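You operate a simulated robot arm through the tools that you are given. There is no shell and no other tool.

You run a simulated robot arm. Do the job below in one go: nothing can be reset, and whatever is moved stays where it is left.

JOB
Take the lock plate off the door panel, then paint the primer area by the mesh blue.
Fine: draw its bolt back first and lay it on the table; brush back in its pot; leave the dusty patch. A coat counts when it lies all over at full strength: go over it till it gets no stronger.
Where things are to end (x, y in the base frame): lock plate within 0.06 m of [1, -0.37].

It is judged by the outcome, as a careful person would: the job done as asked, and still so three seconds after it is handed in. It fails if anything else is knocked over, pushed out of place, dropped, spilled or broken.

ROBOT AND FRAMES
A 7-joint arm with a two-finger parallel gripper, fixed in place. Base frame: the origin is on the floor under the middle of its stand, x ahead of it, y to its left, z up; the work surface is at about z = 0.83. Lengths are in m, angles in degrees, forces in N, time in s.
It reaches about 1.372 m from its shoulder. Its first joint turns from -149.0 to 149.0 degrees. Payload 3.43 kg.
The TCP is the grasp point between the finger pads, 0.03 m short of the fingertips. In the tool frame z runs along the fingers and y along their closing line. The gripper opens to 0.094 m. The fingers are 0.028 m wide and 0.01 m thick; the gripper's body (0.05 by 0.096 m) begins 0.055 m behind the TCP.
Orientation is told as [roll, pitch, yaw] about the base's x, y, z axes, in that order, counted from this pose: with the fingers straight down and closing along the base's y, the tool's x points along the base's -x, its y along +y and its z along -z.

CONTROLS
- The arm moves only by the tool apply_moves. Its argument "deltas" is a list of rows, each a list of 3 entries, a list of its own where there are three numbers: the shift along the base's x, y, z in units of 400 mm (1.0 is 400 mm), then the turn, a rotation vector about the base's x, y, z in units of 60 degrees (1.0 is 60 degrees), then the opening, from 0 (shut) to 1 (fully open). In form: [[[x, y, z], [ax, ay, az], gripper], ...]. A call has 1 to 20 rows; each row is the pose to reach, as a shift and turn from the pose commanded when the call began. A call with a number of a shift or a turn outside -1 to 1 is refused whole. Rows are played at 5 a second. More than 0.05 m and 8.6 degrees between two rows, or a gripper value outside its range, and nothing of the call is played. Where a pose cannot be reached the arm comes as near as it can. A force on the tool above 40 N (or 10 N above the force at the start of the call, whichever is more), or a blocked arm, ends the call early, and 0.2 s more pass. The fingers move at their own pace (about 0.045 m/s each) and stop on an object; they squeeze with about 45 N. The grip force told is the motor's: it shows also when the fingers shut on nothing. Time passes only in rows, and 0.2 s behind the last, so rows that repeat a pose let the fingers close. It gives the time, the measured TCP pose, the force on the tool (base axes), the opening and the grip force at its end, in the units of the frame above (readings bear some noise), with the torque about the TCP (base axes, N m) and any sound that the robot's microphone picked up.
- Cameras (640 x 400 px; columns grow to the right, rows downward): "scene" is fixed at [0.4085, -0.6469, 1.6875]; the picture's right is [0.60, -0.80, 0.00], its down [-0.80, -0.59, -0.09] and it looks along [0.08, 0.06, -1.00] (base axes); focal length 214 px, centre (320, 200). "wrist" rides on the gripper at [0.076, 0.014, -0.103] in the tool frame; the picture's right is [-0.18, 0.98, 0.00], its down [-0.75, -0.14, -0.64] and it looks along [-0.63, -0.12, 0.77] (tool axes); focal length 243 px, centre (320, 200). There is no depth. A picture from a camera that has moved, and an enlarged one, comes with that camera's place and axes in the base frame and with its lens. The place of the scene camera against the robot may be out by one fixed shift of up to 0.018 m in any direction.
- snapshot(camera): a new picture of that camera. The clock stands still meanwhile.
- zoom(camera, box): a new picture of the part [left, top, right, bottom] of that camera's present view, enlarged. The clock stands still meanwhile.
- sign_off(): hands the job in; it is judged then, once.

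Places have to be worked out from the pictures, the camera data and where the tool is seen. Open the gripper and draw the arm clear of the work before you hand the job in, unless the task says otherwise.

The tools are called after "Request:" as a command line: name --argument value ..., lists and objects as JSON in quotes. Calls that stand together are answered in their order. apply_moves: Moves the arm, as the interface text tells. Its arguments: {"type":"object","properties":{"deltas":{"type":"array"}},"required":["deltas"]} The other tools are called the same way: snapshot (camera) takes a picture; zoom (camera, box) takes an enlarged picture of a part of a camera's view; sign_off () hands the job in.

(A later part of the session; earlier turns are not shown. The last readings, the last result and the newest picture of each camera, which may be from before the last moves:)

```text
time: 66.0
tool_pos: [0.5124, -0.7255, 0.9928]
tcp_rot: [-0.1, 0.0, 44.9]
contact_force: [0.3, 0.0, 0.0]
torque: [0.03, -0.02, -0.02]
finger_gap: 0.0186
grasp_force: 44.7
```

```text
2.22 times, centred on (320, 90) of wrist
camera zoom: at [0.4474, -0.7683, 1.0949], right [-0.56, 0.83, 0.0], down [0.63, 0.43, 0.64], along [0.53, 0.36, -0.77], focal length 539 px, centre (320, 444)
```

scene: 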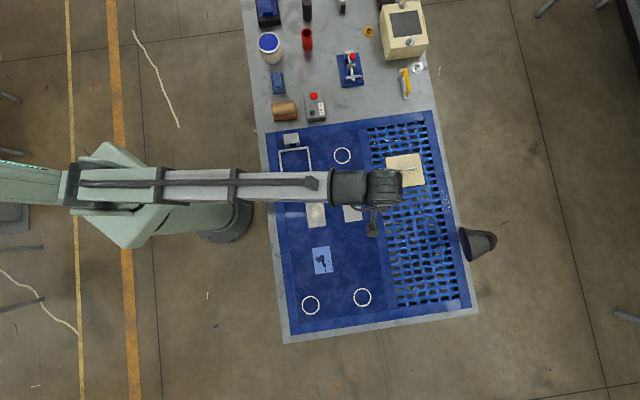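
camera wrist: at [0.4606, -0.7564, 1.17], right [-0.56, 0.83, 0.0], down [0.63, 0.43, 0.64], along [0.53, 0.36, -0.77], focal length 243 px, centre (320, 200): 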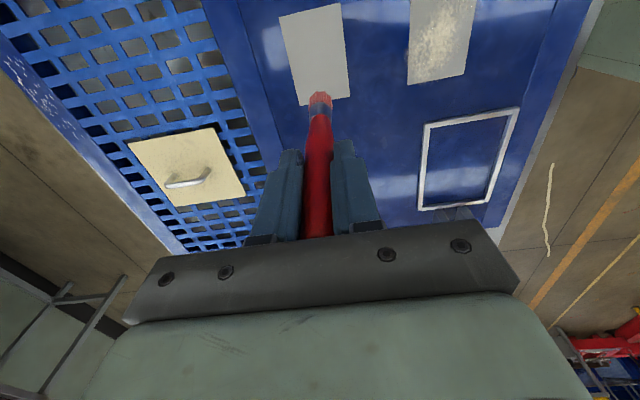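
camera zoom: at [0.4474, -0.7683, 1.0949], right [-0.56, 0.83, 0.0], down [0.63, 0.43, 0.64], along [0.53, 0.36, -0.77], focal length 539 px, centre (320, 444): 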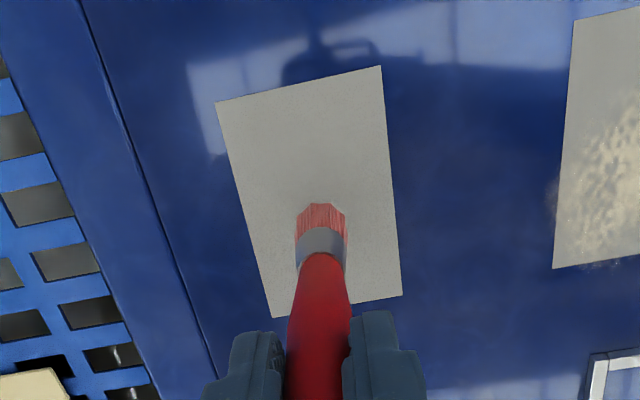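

The brush tip is over the middle of the area, not touching yet. I inch down ~2–3 mm at a time.

Request:
apply_moves --deltas '[[[0, 0, -0.008], [0, 0, 0], 0], [[0, 0, -0.016], [0, 0, 0], 0], [[0, 0, -0.016], [0, 0, 0], 0]]'

Request:
zoom --camera "wrist" --box '[220, 0, 420, 180]'

```text
time: 66.8
tool_pos: [0.5122, -0.7254, 0.9859]
tcp_rot: [-0.1, -0.1, 44.9]
contact_force: [-0.4, -0.1, -0.4]
torque: [0.02, -0.02, 0.0]
finger_gap: 0.0186
grasp_force: 44.9
```

```text
2.22 times, centred on (320, 90) of wrist
camera zoom: at [0.4473, -0.7688, 1.0883], right [-0.56, 0.83, 0.0], down [0.63, 0.43, 0.64], along [0.53, 0.36, -0.77], focal length 539 px, centre (320, 444)
```

zoom: 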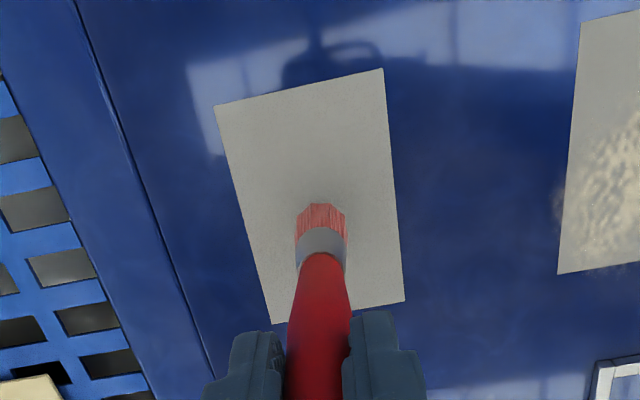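

Request:
apply_moves --deltas '[[[0, 0, -0.006], [0, 0, 0], 0], [[0, 0, -0.012], [0, 0, 0], 0], [[0, 0, -0.012], [0, 0, 0], 0]]'

Request:
zoom --camera "wrist" --box '[220, 0, 420, 180]'

```text
time: 67.6
tool_pos: [0.5123, -0.7254, 0.981]
tcp_rot: [0.1, 0.1, 44.8]
contact_force: [0.7, 0.5, 0.1]
torque: [0.0, -0.01, 0.0]
finger_gap: 0.0182
grasp_force: 45.2
```

```text
2.22 times, centred on (320, 90) of wrist
camera zoom: at [0.4477, -0.7689, 1.0831], right [-0.56, 0.83, 0.0], down [0.63, 0.43, 0.64], along [0.53, 0.36, -0.77], focal length 539 px, centre (320, 444)
```

zoom: 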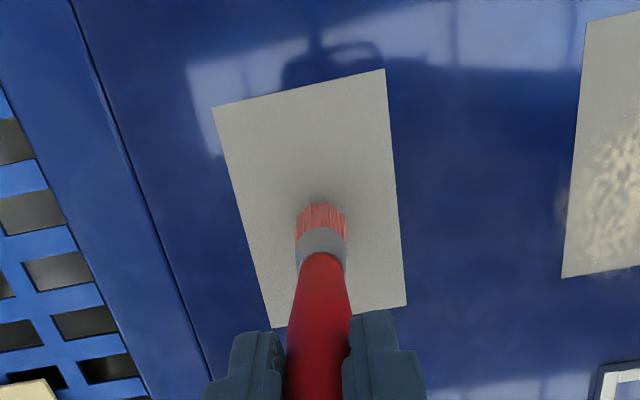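

No contact yet; the shadow under the tip is closing. A further ~5 mm in small steps.

Request:
apply_moves --deltas '[[[0, 0, -0.005], [0, 0, 0], 0], [[0, 0, -0.01], [0, 0, 0], 0], [[0, 0, -0.01], [0, 0, 0], 0]]'

Request:
zoom --camera "wrist" --box '[220, 0, 420, 180]'

```text
time: 68.4
tool_pos: [0.512, -0.7241, 0.9776]
tcp_rot: [0.1, 0.0, 44.9]
contact_force: [0.9, -0.7, -1.2]
torque: [-0.02, 0.03, 0.0]
finger_gap: 0.0184
grasp_force: 44.6
```

```text
2.22 times, centred on (320, 90) of wrist
camera zoom: at [0.4476, -0.7688, 1.0789], right [-0.56, 0.83, 0.0], down [0.63, 0.43, 0.64], along [0.53, 0.36, -0.77], focal length 539 px, centre (320, 444)
```

zoom: 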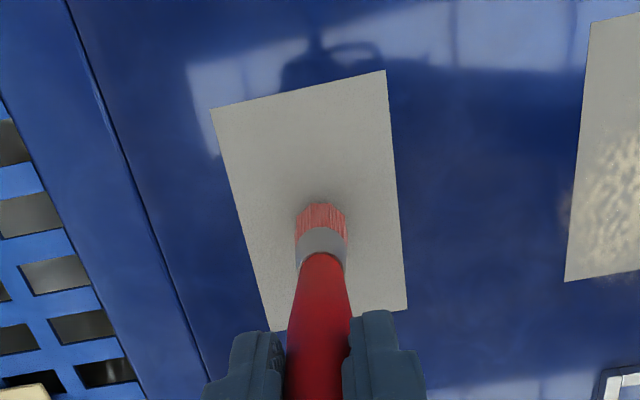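

Request:
apply_moves --deltas '[[[0, 0, -0.005], [0, 0, 0], 0], [[0, 0, -0.01], [0, 0, 0], 0], [[0, 0, -0.01], [0, 0, 0], 0]]'

Request:
zoom --camera "wrist" --box '[260, 40, 380, 160]'

```text
time: 69.2
tool_pos: [0.511, -0.724, 0.9755]
tcp_rot: [-0.1, 0.0, 45.0]
contact_force: [0.8, -0.1, 37.9]
torque: [-0.03, -0.08, -0.01]
finger_gap: 0.0183
grasp_force: 44.9
```

```text
3.33 times, centred on (320, 100) of wrist
camera zoom: at [0.4469, -0.768, 1.0778], right [-0.56, 0.83, 0.0], down [0.63, 0.43, 0.64], along [0.53, 0.36, -0.77], focal length 809 px, centre (320, 533)
```

zoom: 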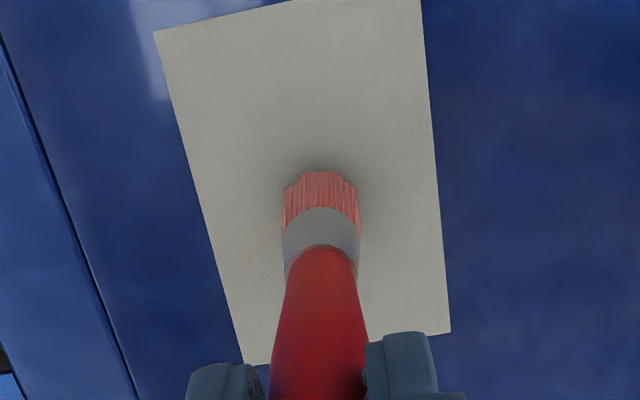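

Contact: surface reached at TCP z≈0.9765 (very stiff, 38 N at −2 mm). I'll raise by 3 cm and shift slightly to see what the dab left.

Request:
apply_moves --deltas '[[[0, 0, 0.02], [0, 0, 0], 0], [[0.02, 0.02, 0.06], [0, 0, 0], 0], [[0.06, 0.06, 0.1], [0, 0, 0], 0], [[0.08, 0.08, 0.1], [0, 0, 0], 0], [[0.08, 0.08, 0.1], [0, 0, 0], 0]]'

Request:
zoom --camera "wrist" --box '[220, 0, 420, 180]'

```text
time: 70.4
tool_pos: [0.5434, -0.6924, 1.0135]
tcp_rot: [0.0, -0.1, 44.9]
contact_force: [0.2, 0.2, -0.1]
torque: [0.01, 0.0, 0.0]
finger_gap: 0.0181
grasp_force: 45.0
```

```text
2.22 times, centred on (320, 90) of wrist
camera zoom: at [0.4784, -0.7353, 1.1146], right [-0.56, 0.83, 0.0], down [0.63, 0.43, 0.64], along [0.53, 0.36, -0.77], focal length 539 px, centre (320, 444)
```

zoom: 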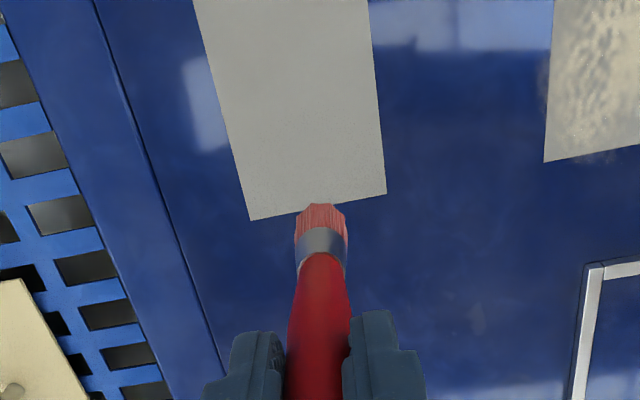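

The bristles still look red, yet I see no mark where I dabbed. I'll zoom in tightly on the dab spot.

Request:
zoom --camera "wrist" --box '[270, 0, 350, 100]'

Request:
zoom --camera "scene" --box '[300, 180, 400, 240]'

```text
4.00 times, centred on (310, 50) of wrist
camera zoom: at [0.4784, -0.7353, 1.1146], right [-0.56, 0.83, 0.0], down [0.63, 0.43, 0.64], along [0.53, 0.36, -0.77], focal length 970 px, centre (360, 800)
```

zoom: 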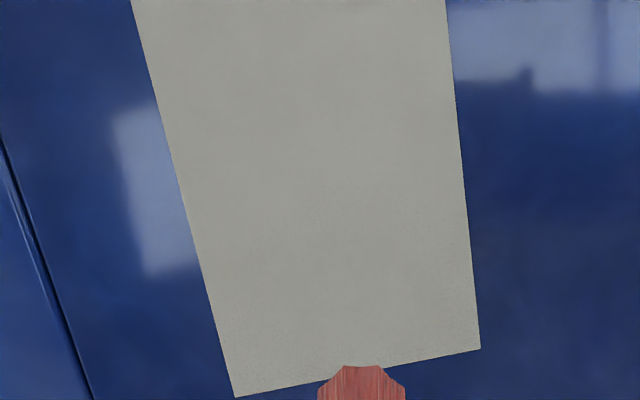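

```text
6.40 times, centred on (350, 210) of scene
camera zoom: at [0.4085, -0.6469, 1.6875], right [0.6, -0.8, 0.0], down [-0.8, -0.59, -0.09], along [0.08, 0.06, -1.0], focal length 1373 px, centre (128, 136)
```

zoom: 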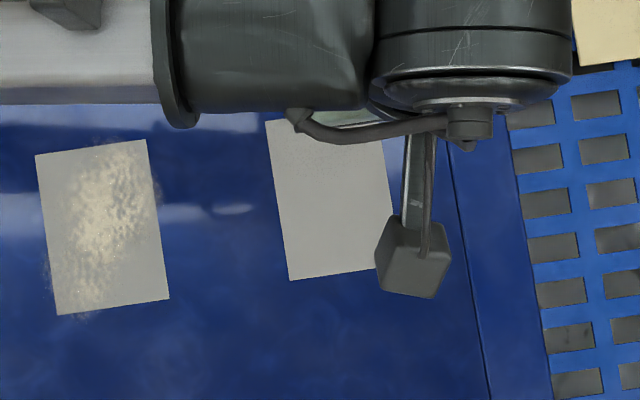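

No paint was left by a hard still dab. The touch may have been too hard or it needs a stroke; I'll try a short, light stroke (about 5–10 N) back and forth in the middle of the area and look again.

Request:
apply_moves --deltas '[[[-0.04, -0.04, -0.02], [0, 0, 0], 0], [[-0.083, -0.085, -0.05], [0, 0, 0], 0], [[-0.083, -0.085, -0.08], [0, 0, 0], 0], [[-0.083, -0.085, -0.0943], [0, 0, 0], 0], [[-0.07, -0.0984, -0.0943], [0, 0, 0], 0], [[-0.0568, -0.1118, -0.0943], [0, 0, 0], 0], [[-0.07, -0.0984, -0.0943], [0, 0, 0], 0], [[-0.083, -0.085, -0.0943], [0, 0, 0], 0], [[-0.096, -0.0716, -0.0943], [0, 0, 0], 0], [[-0.109, -0.058, -0.0943], [0, 0, 0], 0], [[-0.096, -0.0716, -0.0943], [0, 0, 0], 0], [[-0.083, -0.085, -0.0943], [0, 0, 0], 0]]'

Request:
zoom --camera "wrist" --box '[220, 0, 420, 180]'

```text
time: 73.0
tool_pos: [0.5111, -0.7258, 0.9758]
tcp_rot: [-0.1, 0.0, 44.7]
contact_force: [-3.5, 2.2, 9.6]
torque: [0.29, 0.38, 0.01]
finger_gap: 0.0183
grasp_force: 45.4
```

```text
2.22 times, centred on (320, 90) of wrist
camera zoom: at [0.4467, -0.7699, 1.0779], right [-0.56, 0.83, 0.0], down [0.63, 0.43, 0.64], along [0.53, 0.36, -0.77], focal length 539 px, centre (320, 444)
```

zoom: 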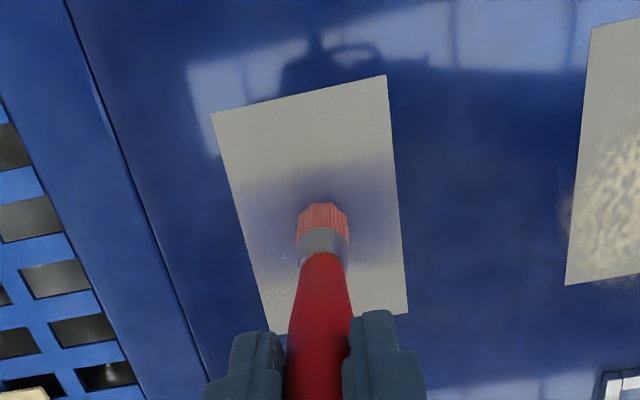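

The light stroke left a blue tint: the paint is indeed blue and strokes transfer it (the red bristle tint is just how the wet brush looks). Force is a good ~10 N, so I'll now raster across the area in light strokes, staying inside its edges.

Request:
apply_moves --deltas '[[[0.0228, -0.0232, 0], [0, 0, 0], 0], [[0.0455, -0.0464, 0], [0, 0, 0], 0], [[0.0241, -0.0674, 0], [0, 0, 0], 0], [[0.0014, -0.0442, 0], [0, 0, 0], 0], [[-0.0214, -0.021, 0], [0, 0, 0], 0], [[-0.0442, 0.0022, 0], [0, 0, 0], 0], [[-0.0669, 0.0254, 0], [0, 0, 0], 0], [[-0.0883, 0.0044, 0], [0, 0, 0], 0], [[-0.0656, -0.0188, 0], [0, 0, 0], 0], [[-0.0428, -0.042, 0], [0, 0, 0], 0], [[-0.02, -0.0652, 0], [0, 0, 0], 0], [[0.0027, -0.0884, 0], [0, 0, 0], 0], [[-0.0188, -0.1094, 0], [0, 0, 0], 0], [[-0.0415, -0.0862, 0], [0, 0, 0], 0], [[-0.0643, -0.063, 0], [0, 0, 0], 0], [[-0.0871, -0.0398, 0], [0, 0, 0], 0], [[-0.1098, -0.0166, 0], [0, 0, 0], 0], [[-0.1205, -0.0271, 0], [0, 0, 0], 0], [[-0.0978, -0.0503, 0], [0, 0, 0], 0], [[-0.075, -0.0735, 0], [0, 0, 0], 0]]'

Request:
zoom --camera "wrist" --box '[220, 0, 420, 180]'

Request:
snapshot --camera "wrist"

```text
time: 77.2
tool_pos: [0.4794, -0.7556, 0.9754]
tcp_rot: [0.0, 0.0, 44.8]
contact_force: [-4.8, 5.2, 22.3]
torque: [0.67, 0.7, 0.01]
finger_gap: 0.0184
grasp_force: 44.8
```

```text
2.22 times, centred on (320, 90) of wrist
camera zoom: at [0.4147, -0.7987, 1.0775], right [-0.56, 0.83, 0.0], down [0.63, 0.43, 0.64], along [0.53, 0.36, -0.77], focal length 539 px, centre (320, 444)
```

zoom: 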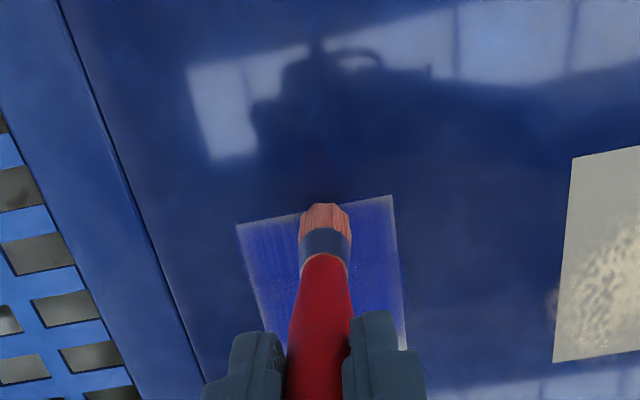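

```text
taken
camera wrist: at [0.4147, -0.7987, 1.0775], right [-0.56, 0.83, 0.0], down [0.63, 0.43, 0.64], along [0.53, 0.36, -0.77], focal length 243 px, centre (320, 200)
```

wrist: 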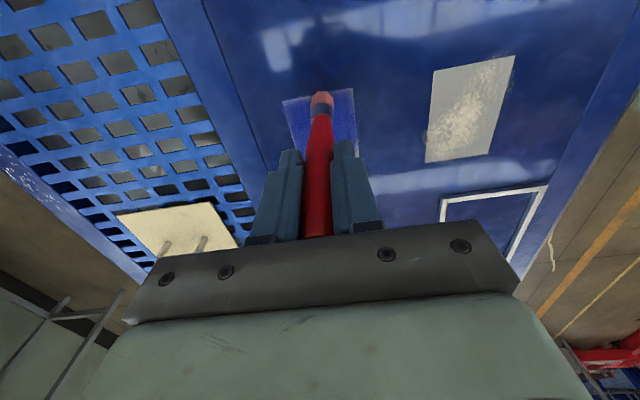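

Blue is going on well; the bristles are fading as the load is used, and edges are weaker. The pressure rises toward this end (22 N), so I'll lift a hair there and go round the perimeter, then fill the other half.

Request:
apply_moves --deltas '[[[0.0245, -0.025, 0.0015], [0, 0, 0], 0], [[0.049, -0.05, 0.0015], [0, 0, 0], 0], [[0.0722, -0.0273, 0.001], [0, 0, 0], 0], [[0.0954, -0.0045, 0.0005], [0, 0, 0], 0], [[0.1186, 0.0182, 0], [0, 0, 0], 0], [[0.1419, 0.041, 0], [0, 0, 0], 0], [[0.1651, 0.0638, 0], [0, 0, 0], 0], [[0.1883, 0.0865, 0], [0, 0, 0], 0], [[0.199, 0.097, 0], [0, 0, 0], 0], [[0.1745, 0.122, 0], [0, 0, 0], 0], [[0.15, 0.147, 0], [0, 0, 0], 0], [[0.1255, 0.172, 0], [0, 0, 0], 0], [[0.101, 0.197, 0], [0, 0, 0], 0], [[0.0903, 0.1865, 0], [0, 0, 0], 0], [[0.1041, 0.151, 0], [0, 0, 0], 0], [[0.1286, 0.126, 0], [0, 0, 0], 0], [[0.1531, 0.101, 0], [0, 0, 0], 0], [[0.1316, 0.08, 0], [0, 0, 0], 0], [[0.1071, 0.105, 0], [0, 0, 0], 0], [[0.0826, 0.13, 0], [0, 0, 0], 0]]'

Request:
zoom --camera "wrist" --box '[220, 0, 420, 180]'

```text
time: 81.4
tool_pos: [0.514, -0.7037, 0.9743]
tcp_rot: [-0.2, 0.0, 44.8]
contact_force: [3.2, -1.9, 15.8]
torque: [-0.41, -0.44, 0.01]
finger_gap: 0.0183
grasp_force: 45.2
```

```text
2.22 times, centred on (320, 90) of wrist
camera zoom: at [0.4496, -0.7475, 1.0773], right [-0.56, 0.83, 0.0], down [0.63, 0.43, 0.64], along [0.53, 0.36, -0.77], focal length 539 px, centre (320, 444)
```

zoom: 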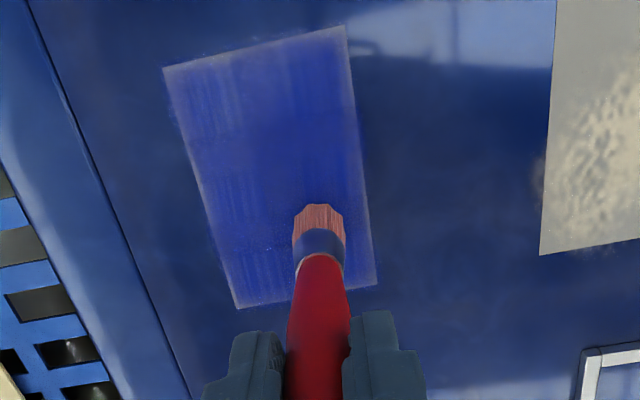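

Nearly covered, with paler edges, and the brush is almost spent. I'll lift clear and take a look at the whole area, then go back for more paint.

Request:
apply_moves --deltas '[[[0, 0, 0.04], [0, 0, 0], 0], [[0.02, 0.02, 0.12], [0, 0, 0], 0], [[0.05, 0.06, 0.2], [0, 0, 0], 0], [[0.08, 0.12, 0.28], [0, 0, 0], 0], [[0.12, 0.2, 0.32], [0, 0, 0], 0], [[0.16, 0.28, 0.332], [0, 0, 0], 0], [[0.2, 0.36, 0.332], [0, 0, 0], 0], [[0.25, 0.45, 0.332], [0, 0, 0], 0], [[0.3, 0.54, 0.332], [0, 0, 0], 0], [[0.35, 0.63, 0.332], [0, 0, 0], 0], [[0.4, 0.72, 0.332], [0, 0, 0], 0], [[0.43, 0.78, 0.332], [0, 0, 0], 0], [[0.4445, 0.8115, 0.332], [0, 0, 0], 0], [[0.4445, 0.8115, 0.332], [0, 0, 0], 0]]'

Request:
zoom --camera "scene" --box '[300, 180, 400, 240]'

Request:
snapshot --camera "scene"

```text
time: 84.4
tool_pos: [0.6914, -0.3809, 1.1069]
tcp_rot: [0.0, 0.0, 44.7]
contact_force: [1.1, 0.5, -1.5]
torque: [-0.03, 0.04, -0.02]
finger_gap: 0.0184
grasp_force: 45.2
```

```text
6.40 times, centred on (350, 210) of scene
camera zoom: at [0.4085, -0.6469, 1.6875], right [0.6, -0.8, 0.0], down [-0.8, -0.59, -0.09], along [0.08, 0.06, -1.0], focal length 1373 px, centre (128, 136)
```

zoom: 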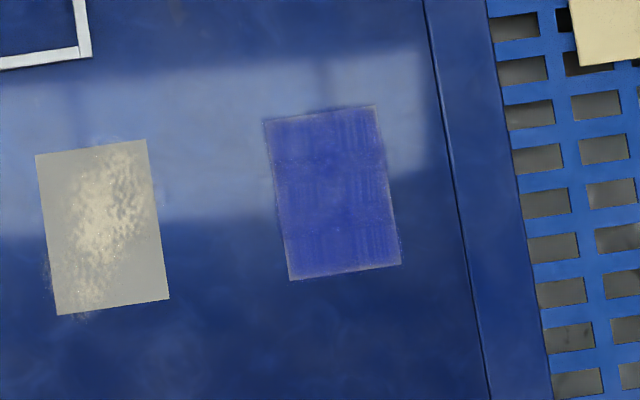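

```text
taken
```

scene: 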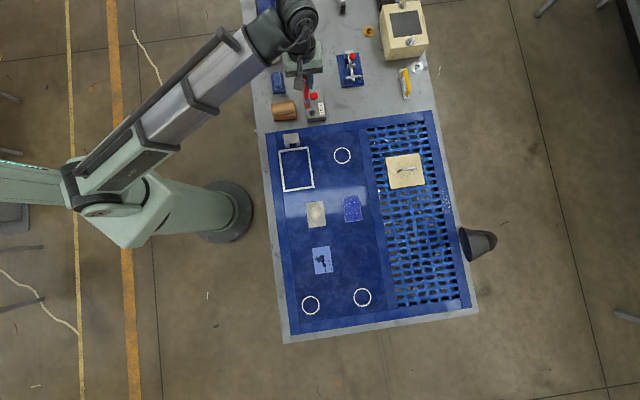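

Coat visible but streaky with paler edges; more needed. I'll go back to the tin and dip again, gently.

Request:
apply_moves --deltas '[[[0.02, 0.04, 0], [0, 0, 0], 0], [[0.06, 0.12, 0], [0, 0, 0], 0], [[0.11, 0.22, 0], [0, 0, 0], 0], [[0.16, 0.32, 0], [0, 0, 0], 0], [[0.21, 0.43, 0], [0, 0, 0], 0], [[0.26, 0.54, 0], [0, 0, 0], 0], [[0.31, 0.65, 0], [0, 0, 0], 0], [[0.36, 0.75, 0], [0, 0, 0], 0], [[0.385, 0.8, 0], [0, 0, 0], 0], [[0.39, 0.81, 0], [0, 0, 0], 0], [[0.39, 0.81, -0.05], [0, 0, 0], 0], [[0.39, 0.81, -0.11], [0, 0, 0], 0], [[0.39, 0.81, -0.17], [0, 0, 0], 0], [[0.39, 0.81, -0.21], [0, 0, 0], 0], [[0.39, 0.81, -0.225], [0, 0, 0], 0], [[0.39, 0.81, -0.2335], [0, 0, 0], 0], [[0.39, 0.81, -0.2335], [0, 0, 0], 0], [[0.39, 0.81, -0.2335], [0, 0, 0], 0]]'

Request:
zoom --camera "wrist" --box '[220, 0, 420, 180]'

Request:
zoom --camera "scene" --box '[240, 0, 368, 80]'

```text
time: 88.2
tool_pos: [0.8468, -0.055, 1.0139]
tcp_rot: [-0.1, -0.1, 44.8]
contact_force: [1.0, -0.2, 18.9]
torque: [0.1, -0.07, 0.01]
finger_gap: 0.0182
grasp_force: 45.0
```

```text
2.22 times, centred on (320, 90) of wrist
camera zoom: at [0.7825, -0.0989, 1.1172], right [-0.56, 0.83, 0.0], down [0.63, 0.43, 0.64], along [0.53, 0.36, -0.77], focal length 539 px, centre (320, 444)
```

zoom: 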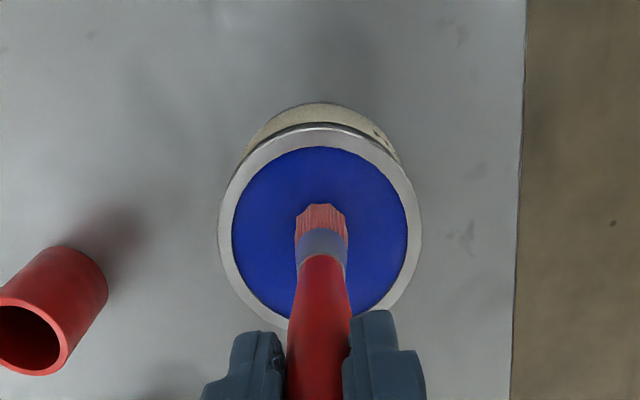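

```text
5.00 times, centred on (304, 40) of scene
camera zoom: at [0.4085, -0.6469, 1.6875], right [0.6, -0.8, 0.0], down [-0.8, -0.59, -0.09], along [0.08, 0.06, -1.0], focal length 1072 px, centre (400, 1000)
```

zoom: 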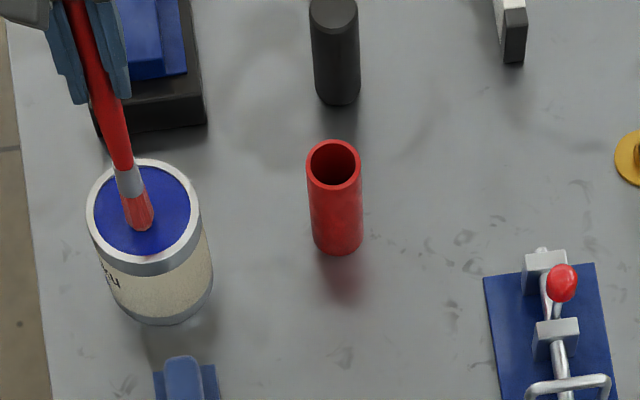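

The brush reloaded (bristles vivid again) at 19 N. Lifting and returning to the primer area.

Request:
apply_moves --deltas '[[[0, 0, 0.03], [0, 0, 0], 0], [[0, 0, 0.09], [0, 0, 0], 0], [[0, 0, 0.16], [0, 0, 0], 0], [[0, 0, 0.22], [0, 0, 0], 0], [[-0.005, -0.01, 0.2335], [0, 0, 0], 0], [[-0.03, -0.06, 0.2335], [0, 0, 0], 0], [[-0.07, -0.14, 0.2335], [0, 0, 0], 0], [[-0.12, -0.24, 0.2335], [0, 0, 0], 0], [[-0.17, -0.34, 0.2335], [0, 0, 0], 0], [[-0.22, -0.44, 0.2335], [0, 0, 0], 0], [[-0.27, -0.54, 0.2335], [0, 0, 0], 0], [[-0.32, -0.64, 0.2335], [0, 0, 0], 0], [[-0.36, -0.73, 0.2335], [0, 0, 0], 0], [[-0.385, -0.79, 0.2335], [0, 0, 0], 0], [[-0.39, -0.81, 0.2335], [0, 0, 0], 0]]'

```text
time: 91.4
tool_pos: [0.6926, -0.3795, 1.1084]
tcp_rot: [0.0, 0.1, 45.0]
contact_force: [0.4, -0.4, 0.6]
torque: [-0.03, -0.02, -0.03]
finger_gap: 0.0185
grasp_force: 44.6
```

On the way to the primer area again; I'll stop just above its near corner.

Request:
apply_moves --deltas '[[[-0.02, -0.035, 0], [0, 0, 0], 0], [[-0.06, -0.105, 0], [0, 0, 0], 0], [[-0.11, -0.19, 0], [0, 0, 0], 0], [[-0.17, -0.295, 0], [0, 0, 0], 0], [[-0.23, -0.4, -0.02], [0, 0, 0], 0], [[-0.29, -0.505, -0.06], [0, 0, 0], 0], [[-0.345, -0.6, -0.11], [0, 0, 0], 0], [[-0.39, -0.68, -0.17], [0, 0, 0], 0], [[-0.42, -0.73, -0.23], [0, 0, 0], 0], [[-0.4295, -0.748, -0.28], [0, 0, 0], 0], [[-0.4295, -0.748, -0.3], [0, 0, 0], 0], [[-0.4295, -0.748, -0.3], [0, 0, 0], 0]]'

Request:
zoom --camera "wrist" --box '[220, 0, 420, 180]'

```text
refused: row 6 steps farther than a row can; nothing moved
```

```text
2.22 times, centred on (320, 90) of wrist
camera zoom: at [0.6277, -0.4237, 1.2119], right [-0.56, 0.83, 0.0], down [0.63, 0.43, 0.64], along [0.53, 0.36, -0.77], focal length 539 px, centre (320, 444)
```

zoom: 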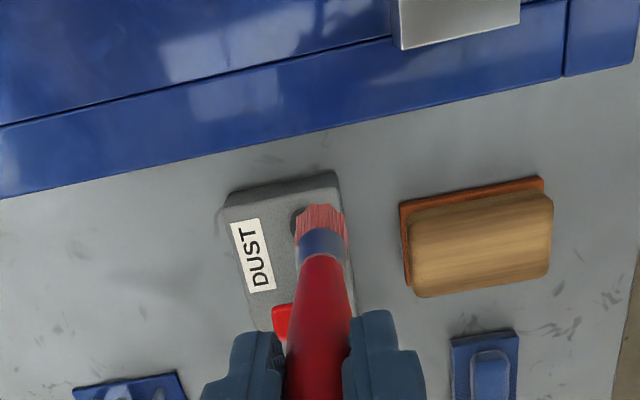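

One step was a little too long, so nothing moved; I'll resend with smaller steps.

Request:
apply_moves --deltas '[[[-0.02, -0.035, 0], [0, 0, 0], 0], [[-0.06, -0.105, 0], [0, 0, 0], 0], [[-0.11, -0.19, 0], [0, 0, 0], 0], [[-0.16, -0.28, 0], [0, 0, 0], 0], [[-0.21, -0.37, -0.01], [0, 0, 0], 0], [[-0.26, -0.455, -0.04], [0, 0, 0], 0], [[-0.31, -0.54, -0.08], [0, 0, 0], 0], [[-0.355, -0.62, -0.13], [0, 0, 0], 0], [[-0.395, -0.69, -0.18], [0, 0, 0], 0], [[-0.42, -0.735, -0.23], [0, 0, 0], 0], [[-0.4295, -0.748, -0.28], [0, 0, 0], 0], [[-0.4295, -0.748, -0.3], [0, 0, 0], 0], [[-0.4295, -0.748, -0.3], [0, 0, 0], 0]]'

Request:
zoom --camera "wrist" --box '[220, 0, 420, 180]'

```text
time: 94.2
tool_pos: [0.5199, -0.6791, 0.9873]
tcp_rot: [-0.2, 0.0, 44.9]
contact_force: [-0.7, -0.5, 0.6]
torque: [0.04, 0.04, -0.01]
finger_gap: 0.0185
grasp_force: 44.9
```

```text
2.22 times, centred on (320, 90) of wrist
camera zoom: at [0.4563, -0.7231, 1.0901], right [-0.56, 0.83, 0.0], down [0.63, 0.43, 0.64], along [0.53, 0.36, -0.77], focal length 539 px, centre (320, 444)
```

zoom: 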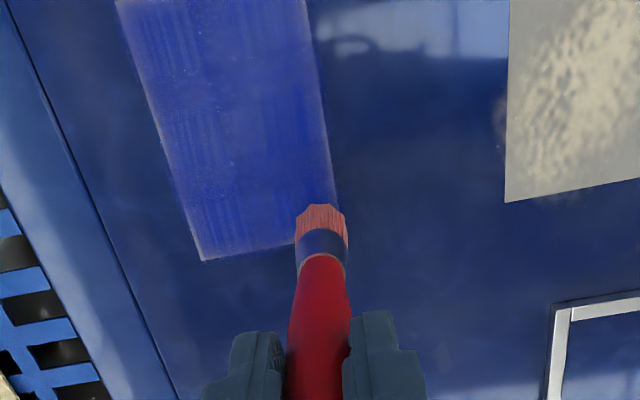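

Second coat: I lower at this corner to the same light contact and go round just inside the edges first.

Request:
apply_moves --deltas '[[[0, 0, -0.022], [0, 0, 0], 0], [[0.0036, 0.0106, -0.032], [0, 0, 0], 0], [[-0.0196, -0.0122, -0.032], [0, 0, 0], 0], [[-0.0428, -0.0349, -0.032], [0, 0, 0], 0], [[-0.066, -0.0577, -0.032], [0, 0, 0], 0], [[-0.0892, -0.0804, -0.032], [0, 0, 0], 0], [[-0.1124, -0.1032, -0.032], [0, 0, 0], 0], [[-0.1356, -0.1259, -0.032], [0, 0, 0], 0], [[-0.1552, -0.1452, -0.032], [0, 0, 0], 0], [[-0.1289, -0.172, -0.032], [0, 0, 0], 0], [[-0.1027, -0.1988, -0.032], [0, 0, 0], 0], [[-0.0764, -0.2256, -0.032], [0, 0, 0], 0], [[-0.0502, -0.2523, -0.032], [0, 0, 0], 0], [[-0.0306, -0.233, -0.032], [0, 0, 0], 0], [[-0.0074, -0.2103, -0.032], [0, 0, 0], 0], [[0.0158, -0.1875, -0.032], [0, 0, 0], 0], [[0.039, -0.1648, -0.032], [0, 0, 0], 0], [[0.0622, -0.142, -0.032], [0, 0, 0], 0], [[0.0854, -0.1193, -0.032], [0, 0, 0], 0], [[0.1086, -0.0965, -0.032], [0, 0, 0], 0]]'

Request:
zoom --camera "wrist" --box '[220, 0, 420, 180]'

```text
time: 98.4
tool_pos: [0.563, -0.7165, 0.9752]
tcp_rot: [-0.1, 0.0, 44.8]
contact_force: [0.7, -0.2, 0.6]
torque: [-0.08, 0.03, -0.03]
finger_gap: 0.0184
grasp_force: 45.2
```

```text
2.22 times, centred on (320, 90) of wrist
camera zoom: at [0.4982, -0.7604, 1.0773], right [-0.56, 0.83, 0.0], down [0.63, 0.43, 0.64], along [0.53, 0.36, -0.77], focal length 539 px, centre (320, 444)
```

zoom: 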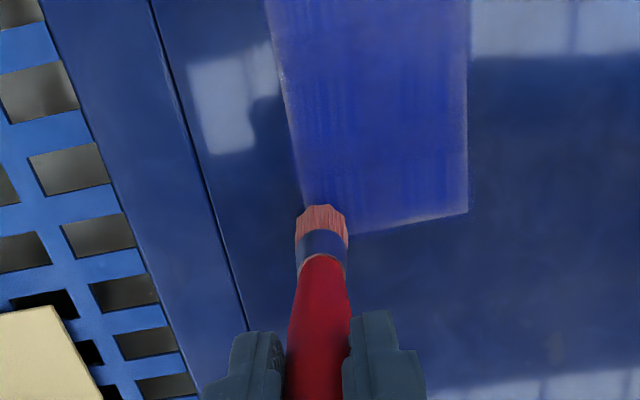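

Contact is nearly lost at this corner (0.6 N), so I'll lower ~0.8 mm here and continue along this end and fill inward.

Request:
apply_moves --deltas '[[[0.0018, 0.0018, -0.0022], [0, 0, 0], 0], [[-0.0245, 0.0286, -0.0022], [0, 0, 0], 0], [[-0.0507, 0.0554, -0.0022], [0, 0, 0], 0], [[-0.077, 0.0821, -0.0022], [0, 0, 0], 0], [[-0.1032, 0.1089, -0.0022], [0, 0, 0], 0], [[-0.1229, 0.0896, -0.0018], [0, 0, 0], 0], [[-0.0967, 0.0628, -0.0018], [0, 0, 0], 0], [[-0.0704, 0.0361, -0.0018], [0, 0, 0], 0], [[-0.0442, 0.0093, -0.0018], [0, 0, 0], 0], [[-0.0214, -0.0139, -0.0018], [0, 0, 0], 0], [[-0.041, -0.0332, -0.0015], [0, 0, 0], 0], [[-0.0655, -0.0082, -0.0015], [0, 0, 0], 0], [[-0.09, 0.0168, -0.0015], [0, 0, 0], 0], [[-0.1145, 0.0417, -0.0015], [0, 0, 0], 0], [[-0.139, 0.0667, -0.0015], [0, 0, 0], 0], [[-0.1586, 0.0475, -0.0012], [0, 0, 0], 0], [[-0.1341, 0.0225, -0.0012], [0, 0, 0], 0], [[-0.1096, -0.0024, -0.0012], [0, 0, 0], 0], [[-0.0851, -0.0274, -0.0012], [0, 0, 0], 0], [[-0.0606, -0.0524, -0.0012], [0, 0, 0], 0]]'

Request:
zoom --camera "wrist" --box '[220, 0, 420, 180]'

```text
time: 102.6
tool_pos: [0.5391, -0.7388, 0.9748]
tcp_rot: [-0.2, -0.1, 44.9]
contact_force: [-3.1, 0.6, 9.6]
torque: [0.18, 0.25, -0.01]
finger_gap: 0.0185
grasp_force: 44.6
```

```text
2.22 times, centred on (320, 90) of wrist
camera zoom: at [0.4744, -0.782, 1.0768], right [-0.56, 0.83, 0.0], down [0.63, 0.43, 0.64], along [0.53, 0.36, -0.77], focal length 539 px, centre (320, 444)
```

zoom: 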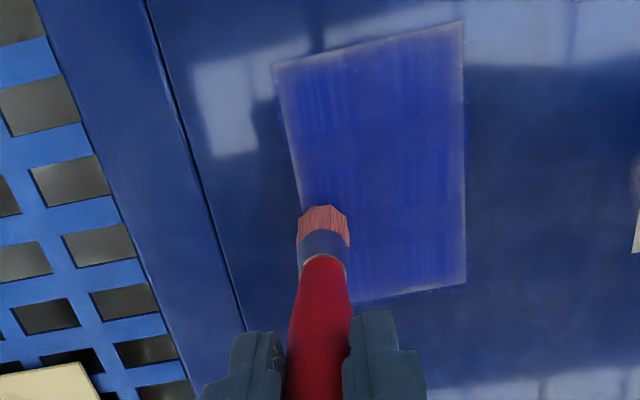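

Good contact (~10 N) and the coat is getting more even. Continuing the fill over the other half.

Request:
apply_moves --deltas '[[[-0.0196, -0.0193, 0], [0, 0, 0], 0], [[-0.0441, 0.0057, 0], [0, 0, 0], 0], [[-0.0686, 0.0307, 0], [0, 0, 0], 0], [[-0.0931, 0.0557, 0], [0, 0, 0], 0], [[-0.1176, 0.0807, 0], [0, 0, 0], 0], [[-0.1373, 0.0615, 0.0003], [0, 0, 0], 0], [[-0.1128, 0.0365, 0.0003], [0, 0, 0], 0], [[-0.0883, 0.0115, 0.0003], [0, 0, 0], 0], [[-0.0638, -0.0135, 0.0003], [0, 0, 0], 0], [[-0.0393, -0.0385, 0.0003], [0, 0, 0], 0], [[-0.0589, -0.0578, 0.0006], [0, 0, 0], 0], [[-0.0834, -0.0328, 0.0006], [0, 0, 0], 0], [[-0.1079, -0.0078, 0.0006], [0, 0, 0], 0], [[-0.1324, 0.0172, 0.0006], [0, 0, 0], 0], [[-0.1569, 0.0422, 0.0006], [0, 0, 0], 0], [[-0.1765, 0.023, 0.001], [0, 0, 0], 0], [[-0.152, -0.002, 0.001], [0, 0, 0], 0], [[-0.1275, -0.027, 0.001], [0, 0, 0], 0], [[-0.103, -0.052, 0.001], [0, 0, 0], 0], [[-0.0785, -0.077, 0.001], [0, 0, 0], 0]]'

Request:
zoom --camera "wrist" --box '[220, 0, 420, 180]'

```text
time: 106.8
tool_pos: [0.5071, -0.7685, 0.975]
tcp_rot: [0.1, 0.0, 45.0]
contact_force: [0.0, 0.5, -0.3]
torque: [-0.04, 0.0, -0.03]
finger_gap: 0.0185
grasp_force: 45.1
```

```text
2.22 times, centred on (320, 90) of wrist
camera zoom: at [0.4428, -0.8127, 1.0776], right [-0.56, 0.83, 0.0], down [0.63, 0.43, 0.64], along [0.53, 0.36, -0.77], focal length 539 px, centre (320, 444)
```

zoom: 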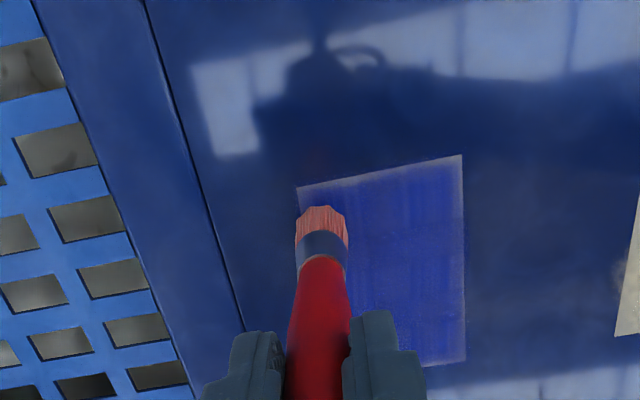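

No contact at this end now, so I'll lower ~0.7 mm and redo this end, its edge, and the dusty-side edge.

Request:
apply_moves --deltas '[[[-0.0245, 0.025, -0.0018], [0, 0, 0], 0], [[-0.049, 0.05, -0.0018], [0, 0, 0], 0], [[-0.0735, 0.075, -0.0018], [0, 0, 0], 0], [[-0.098, 0.1, -0.0018], [0, 0, 0], 0], [[-0.1141, 0.0877, -0.0018], [0, 0, 0], 0], [[-0.0878, 0.061, -0.0018], [0, 0, 0], 0], [[-0.0633, 0.036, -0.0018], [0, 0, 0], 0], [[-0.0388, 0.011, -0.0018], [0, 0, 0], 0], [[-0.0125, -0.0158, -0.0018], [0, 0, 0], 0], [[-0.0215, -0.0281, -0.0018], [0, 0, 0], 0], [[-0.0478, -0.0013, -0.0018], [0, 0, 0], 0], [[-0.074, 0.0255, -0.0018], [0, 0, 0], 0], [[-0.1003, 0.0523, -0.0018], [0, 0, 0], 0], [[-0.1265, 0.079, -0.0018], [0, 0, 0], 0], [[-0.1069, 0.1018, -0.0018], [0, 0, 0], 0], [[-0.0837, 0.1246, -0.0018], [0, 0, 0], 0], [[-0.0605, 0.1473, -0.0018], [0, 0, 0], 0], [[-0.0373, 0.1701, -0.0018], [0, 0, 0], 0], [[-0.014, 0.1928, -0.0018], [0, 0, 0], 0], [[0.0092, 0.2156, -0.0018], [0, 0, 0], 0]]'

Request:
zoom --camera "wrist" --box '[220, 0, 420, 180]'

```text
time: 111.0
tool_pos: [0.5108, -0.6828, 0.9743]
tcp_rot: [0.1, 0.1, 44.8]
contact_force: [0.9, -0.2, -0.3]
torque: [-0.01, 0.0, 0.0]
finger_gap: 0.0188
grasp_force: 44.8
```

```text
2.22 times, centred on (320, 90) of wrist
camera zoom: at [0.4471, -0.7268, 1.0768], right [-0.56, 0.83, 0.0], down [0.63, 0.43, 0.64], along [0.53, 0.36, -0.77], focal length 539 px, centre (320, 444)
```

zoom: 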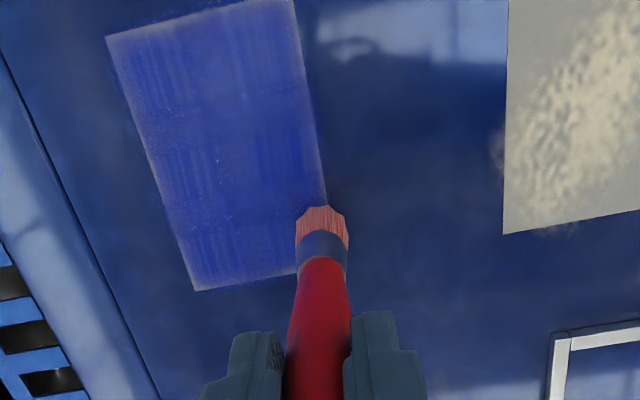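

Contact is lost again (−0.3 N) — the brush seems to creep up in the grip by fractions of a millimetre. I'll probe down here in small steps to find contact again.

Request:
apply_moves --deltas '[[[0.0005, -0.0005, -0.001], [0, 0, 0], 0], [[0.001, -0.001, -0.002], [0, 0, 0], 0], [[0.001, -0.001, -0.002], [0, 0, 0], 0]]'

```text
time: 111.8
tool_pos: [0.5124, -0.6825, 0.974]
tcp_rot: [0.0, 0.0, 44.9]
contact_force: [0.5, 1.1, 9.0]
torque: [0.22, -0.13, 0.01]
finger_gap: 0.0188
grasp_force: 44.6
```

Contact found again (9 N). I'll now run lengthwise strokes at this height for a cross coat.

Request:
apply_moves --deltas '[[[0.025, 0.0245, 0], [0, 0, 0], 0], [[0.0469, 0.0022, 0], [0, 0, 0], 0], [[0.0237, -0.0205, 0], [0, 0, 0], 0], [[0.0005, -0.0433, 0], [0, 0, 0], 0], [[-0.0227, -0.0661, 0], [0, 0, 0], 0], [[-0.0459, -0.0888, 0], [0, 0, 0], 0], [[-0.0691, -0.1116, 0], [0, 0, 0], 0], [[-0.0923, -0.1343, 0], [0, 0, 0], 0], [[-0.1138, -0.1553, 0], [0, 0, 0], 0], [[-0.0928, -0.1767, 0], [0, 0, 0], 0], [[-0.0713, -0.1557, 0], [0, 0, 0], 0], [[-0.0481, -0.133, 0], [0, 0, 0], 0], [[-0.0249, -0.1102, 0], [0, 0, 0], 0], [[-0.0017, -0.0875, 0], [0, 0, 0], 0], [[0.0215, -0.0647, 0], [0, 0, 0], 0], [[0.0447, -0.0419, 0], [0, 0, 0], 0], [[0.0679, -0.0192, 0], [0, 0, 0], 0], [[0.0889, -0.0407, 0], [0, 0, 0], 0], [[0.0657, -0.0634, 0], [0, 0, 0], 0], [[0.0425, -0.0862, 0], [0, 0, 0], 0]]'

Request:
zoom --camera "wrist" --box '[220, 0, 420, 180]'

```text
time: 116.0
tool_pos: [0.5283, -0.7169, 0.9732]
tcp_rot: [-0.1, -0.1, 44.8]
contact_force: [4.2, 3.0, 13.7]
torque: [0.46, -0.49, -0.02]
finger_gap: 0.019
grasp_force: 45.3
```

```text
2.22 times, centred on (320, 90) of wrist
camera zoom: at [0.4639, -0.7611, 1.0757], right [-0.56, 0.83, 0.0], down [0.63, 0.43, 0.64], along [0.53, 0.36, -0.77], focal length 539 px, centre (320, 444)
```

zoom: 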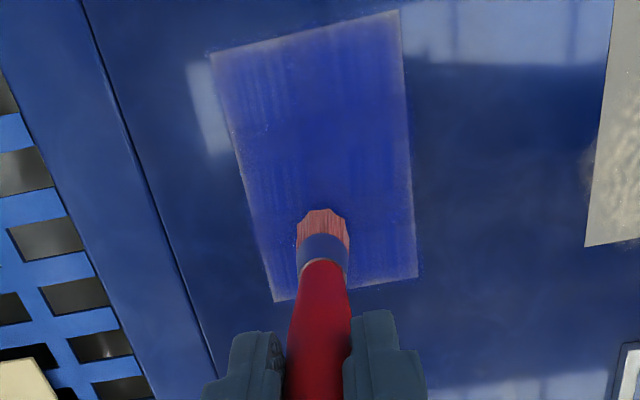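

Contact at ~14 N. Continuing with the remaining lengthwise strokes toward the mesh-side edge.

Request:
apply_moves --deltas '[[[-0.0232, -0.0228, 0], [0, 0, 0], 0], [[-0.0464, -0.0455, 0], [0, 0, 0], 0], [[-0.0696, -0.0683, 0], [0, 0, 0], 0], [[-0.0928, -0.091, 0], [0, 0, 0], 0], [[-0.1142, -0.112, 0], [0, 0, 0], 0], [[-0.0932, -0.1334, 0], [0, 0, 0], 0], [[-0.0718, -0.1124, 0], [0, 0, 0], 0], [[-0.0486, -0.0897, 0], [0, 0, 0], 0], [[-0.0254, -0.0669, 0], [0, 0, 0], 0], [[-0.0022, -0.0442, 0], [0, 0, 0], 0], [[0.021, -0.0214, 0], [0, 0, 0], 0], [[0.0442, 0.0014, 0], [0, 0, 0], 0], [[0.0674, 0.0241, 0], [0, 0, 0], 0], [[0.0884, 0.0027, 0], [0, 0, 0], 0], [[0.0652, -0.02, 0], [0, 0, 0], 0], [[0.042, -0.0428, 0], [0, 0, 0], 0], [[0.0188, -0.0656, 0], [0, 0, 0], 0], [[-0.0044, -0.0883, 0], [0, 0, 0], 0], [[-0.0276, -0.1111, 0], [0, 0, 0], 0], [[-0.0508, -0.1338, 0], [0, 0, 0], 0]]'

Request:
zoom --camera "wrist" --box '[220, 0, 420, 180]'

```text
time: 120.2
tool_pos: [0.5102, -0.7701, 0.9741]
tcp_rot: [0.0, 0.0, 44.9]
contact_force: [2.9, 2.8, 9.7]
torque: [0.37, -0.36, -0.02]
finger_gap: 0.0186
grasp_force: 45.3
```

```text
2.22 times, centred on (320, 90) of wrist
camera zoom: at [0.4452, -0.8145, 1.0756], right [-0.56, 0.83, 0.0], down [0.63, 0.43, 0.64], along [0.53, 0.36, -0.77], focal length 539 px, centre (320, 444)
```

zoom: 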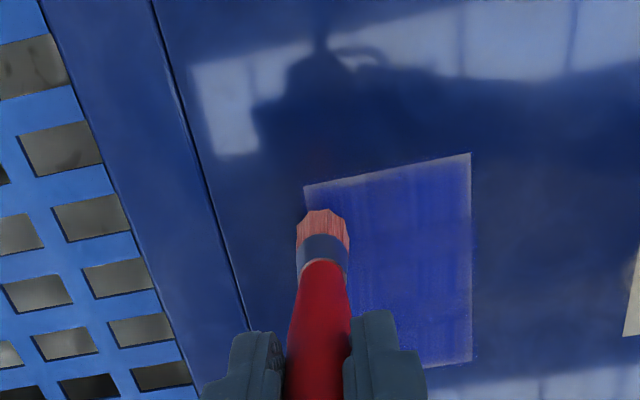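

Ends and the right edge still show a thin pale border. The brush is fading again, so I'll lift, retreat and check the overall coat from the scene camera on the way to another dip.

Request:
apply_moves --deltas '[[[0, 0, 0.04], [0, 0, 0], 0], [[0.015, 0.02, 0.12], [0, 0, 0], 0], [[0.035, 0.06, 0.2], [0, 0, 0], 0], [[0.065, 0.12, 0.28], [0, 0, 0], 0], [[0.1, 0.2, 0.32], [0, 0, 0], 0], [[0.14, 0.29, 0.336], [0, 0, 0], 0], [[0.185, 0.39, 0.336], [0, 0, 0], 0], [[0.23, 0.49, 0.336], [0, 0, 0], 0], [[0.275, 0.59, 0.336], [0, 0, 0], 0], [[0.32, 0.69, 0.336], [0, 0, 0], 0], [[0.365, 0.78, 0.336], [0, 0, 0], 0], [[0.41, 0.87, 0.336], [0, 0, 0], 0], [[0.44, 0.94, 0.336], [0, 0, 0], 0], [[0.4585, 0.979, 0.336], [0, 0, 0], 0], [[0.4585, 0.979, 0.336], [0, 0, 0], 0]]'

Request:
zoom --camera "scene" --box '[332, 190, 372, 228]'

Request:
zoom --camera "scene" --box '[270, 100, 480, 340]'

```text
time: 123.4
tool_pos: [0.6919, -0.3795, 1.1056]
tcp_rot: [0.0, 0.0, 44.8]
contact_force: [-0.5, -0.2, 0.3]
torque: [0.0, 0.0, 0.01]
finger_gap: 0.0184
grasp_force: 44.7
```

```text
10.53 times, centred on (352, 209) of scene
camera zoom: at [0.4085, -0.6469, 1.6875], right [0.6, -0.8, 0.0], down [-0.8, -0.59, -0.09], along [0.08, 0.06, -1.0], focal length 2258 px, centre (-17, 105)
```

zoom: 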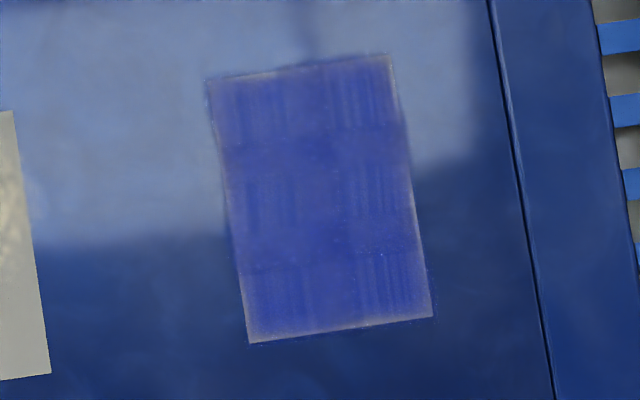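

```text
1.67 times, centred on (375, 220) of scene
camera zoom: at [0.4085, -0.6469, 1.6875], right [0.6, -0.8, 0.0], down [-0.8, -0.59, -0.09], along [0.08, 0.06, -1.0], focal length 358 px, centre (228, 167)
```

zoom: 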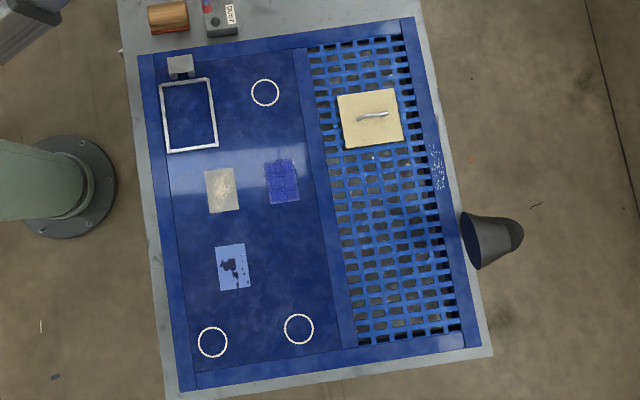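

The coat is still streaky with thin pale borders; it needs more. I'll dip again (same motion, 1–2 mm lower since the brush crept up in the grip).

Request:
apply_moves --deltas '[[[0.02, 0.04, 0], [0, 0, 0], 0], [[0.06, 0.12, 0], [0, 0, 0], 0], [[0.11, 0.22, 0], [0, 0, 0], 0], [[0.16, 0.32, 0], [0, 0, 0], 0], [[0.21, 0.43, 0], [0, 0, 0], 0], [[0.26, 0.54, 0], [0, 0, 0], 0], [[0.31, 0.65, 0], [0, 0, 0], 0], [[0.36, 0.75, 0], [0, 0, 0], 0], [[0.385, 0.8, 0], [0, 0, 0], 0], [[0.39, 0.81, 0], [0, 0, 0], 0], [[0.39, 0.81, -0.05], [0, 0, 0], 0], [[0.39, 0.81, -0.11], [0, 0, 0], 0], [[0.39, 0.81, -0.17], [0, 0, 0], 0], [[0.39, 0.81, -0.215], [0, 0, 0], 0], [[0.39, 0.81, -0.23], [0, 0, 0], 0], [[0.39, 0.81, -0.237], [0, 0, 0], 0], [[0.39, 0.81, -0.237], [0, 0, 0], 0], [[0.39, 0.81, -0.237], [0, 0, 0], 0]]'

Request:
zoom --camera "wrist" --box '[220, 0, 420, 180]'

```text
time: 127.2
tool_pos: [0.8477, -0.0548, 1.0143]
tcp_rot: [0.0, -0.1, 45.0]
contact_force: [0.3, -0.5, 3.5]
torque: [0.04, 0.04, 0.01]
finger_gap: 0.0188
grasp_force: 45.2
```

```text
2.22 times, centred on (320, 90) of wrist
camera zoom: at [0.7834, -0.0995, 1.1157], right [-0.56, 0.83, 0.0], down [0.63, 0.43, 0.64], along [0.53, 0.36, -0.77], focal length 539 px, centre (320, 444)
```

zoom: 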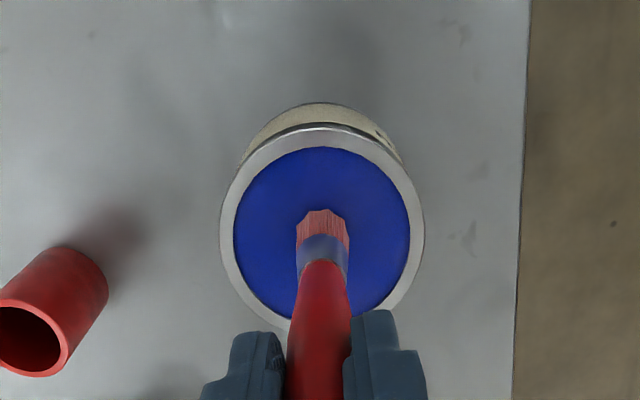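

Loaded with a gentle 3.5 N. Returning to the primer area for the third coat.

Request:
apply_moves --deltas '[[[0, 0, 0.03], [0, 0, 0], 0], [[0, 0, 0.09], [0, 0, 0], 0], [[0, 0, 0.16], [0, 0, 0], 0], [[0, 0, 0.22], [0, 0, 0], 0], [[-0.005, -0.01, 0.237], [0, 0, 0], 0], [[-0.03, -0.06, 0.237], [0, 0, 0], 0], [[-0.07, -0.14, 0.237], [0, 0, 0], 0], [[-0.12, -0.24, 0.237], [0, 0, 0], 0], [[-0.17, -0.34, 0.237], [0, 0, 0], 0], [[-0.22, -0.44, 0.237], [0, 0, 0], 0], [[-0.27, -0.54, 0.237], [0, 0, 0], 0], [[-0.32, -0.64, 0.237], [0, 0, 0], 0], [[-0.36, -0.73, 0.237], [0, 0, 0], 0], [[-0.385, -0.79, 0.237], [0, 0, 0], 0], [[-0.39, -0.81, 0.237], [0, 0, 0], 0]]'

Request:
apply_moves --deltas '[[[-0.02, -0.035, 0], [0, 0, 0], 0], [[-0.06, -0.105, 0], [0, 0, 0], 0], [[-0.11, -0.19, 0], [0, 0, 0], 0], [[-0.16, -0.28, 0], [0, 0, 0], 0], [[-0.21, -0.37, -0.01], [0, 0, 0], 0], [[-0.26, -0.455, -0.04], [0, 0, 0], 0], [[-0.31, -0.54, -0.08], [0, 0, 0], 0], [[-0.355, -0.62, -0.13], [0, 0, 0], 0], [[-0.395, -0.69, -0.18], [0, 0, 0], 0], [[-0.42, -0.735, -0.23], [0, 0, 0], 0], [[-0.4295, -0.748, -0.28], [0, 0, 0], 0], [[-0.4295, -0.748, -0.31], [0, 0, 0], 0], [[-0.4295, -0.748, -0.325], [0, 0, 0], 0], [[-0.4295, -0.748, -0.33], [0, 0, 0], 0], [[-0.4295, -0.748, -0.333], [0, 0, 0], 0], [[-0.4295, -0.748, -0.336], [0, 0, 0], 0], [[-0.4295, -0.748, -0.336], [0, 0, 0], 0]]'

```text
time: 130.4
tool_pos: [0.691, -0.3815, 1.1092]
tcp_rot: [-0.1, 0.0, 44.9]
contact_force: [-0.1, -0.1, -0.9]
torque: [0.01, 0.0, 0.01]
finger_gap: 0.0188
grasp_force: 44.8
```

```text
time: 134.0
tool_pos: [0.5208, -0.6783, 0.9741]
tcp_rot: [-0.1, 0.0, 44.8]
contact_force: [-0.9, -1.4, 7.9]
torque: [-0.09, 0.1, -0.02]
finger_gap: 0.0186
grasp_force: 45.0
```

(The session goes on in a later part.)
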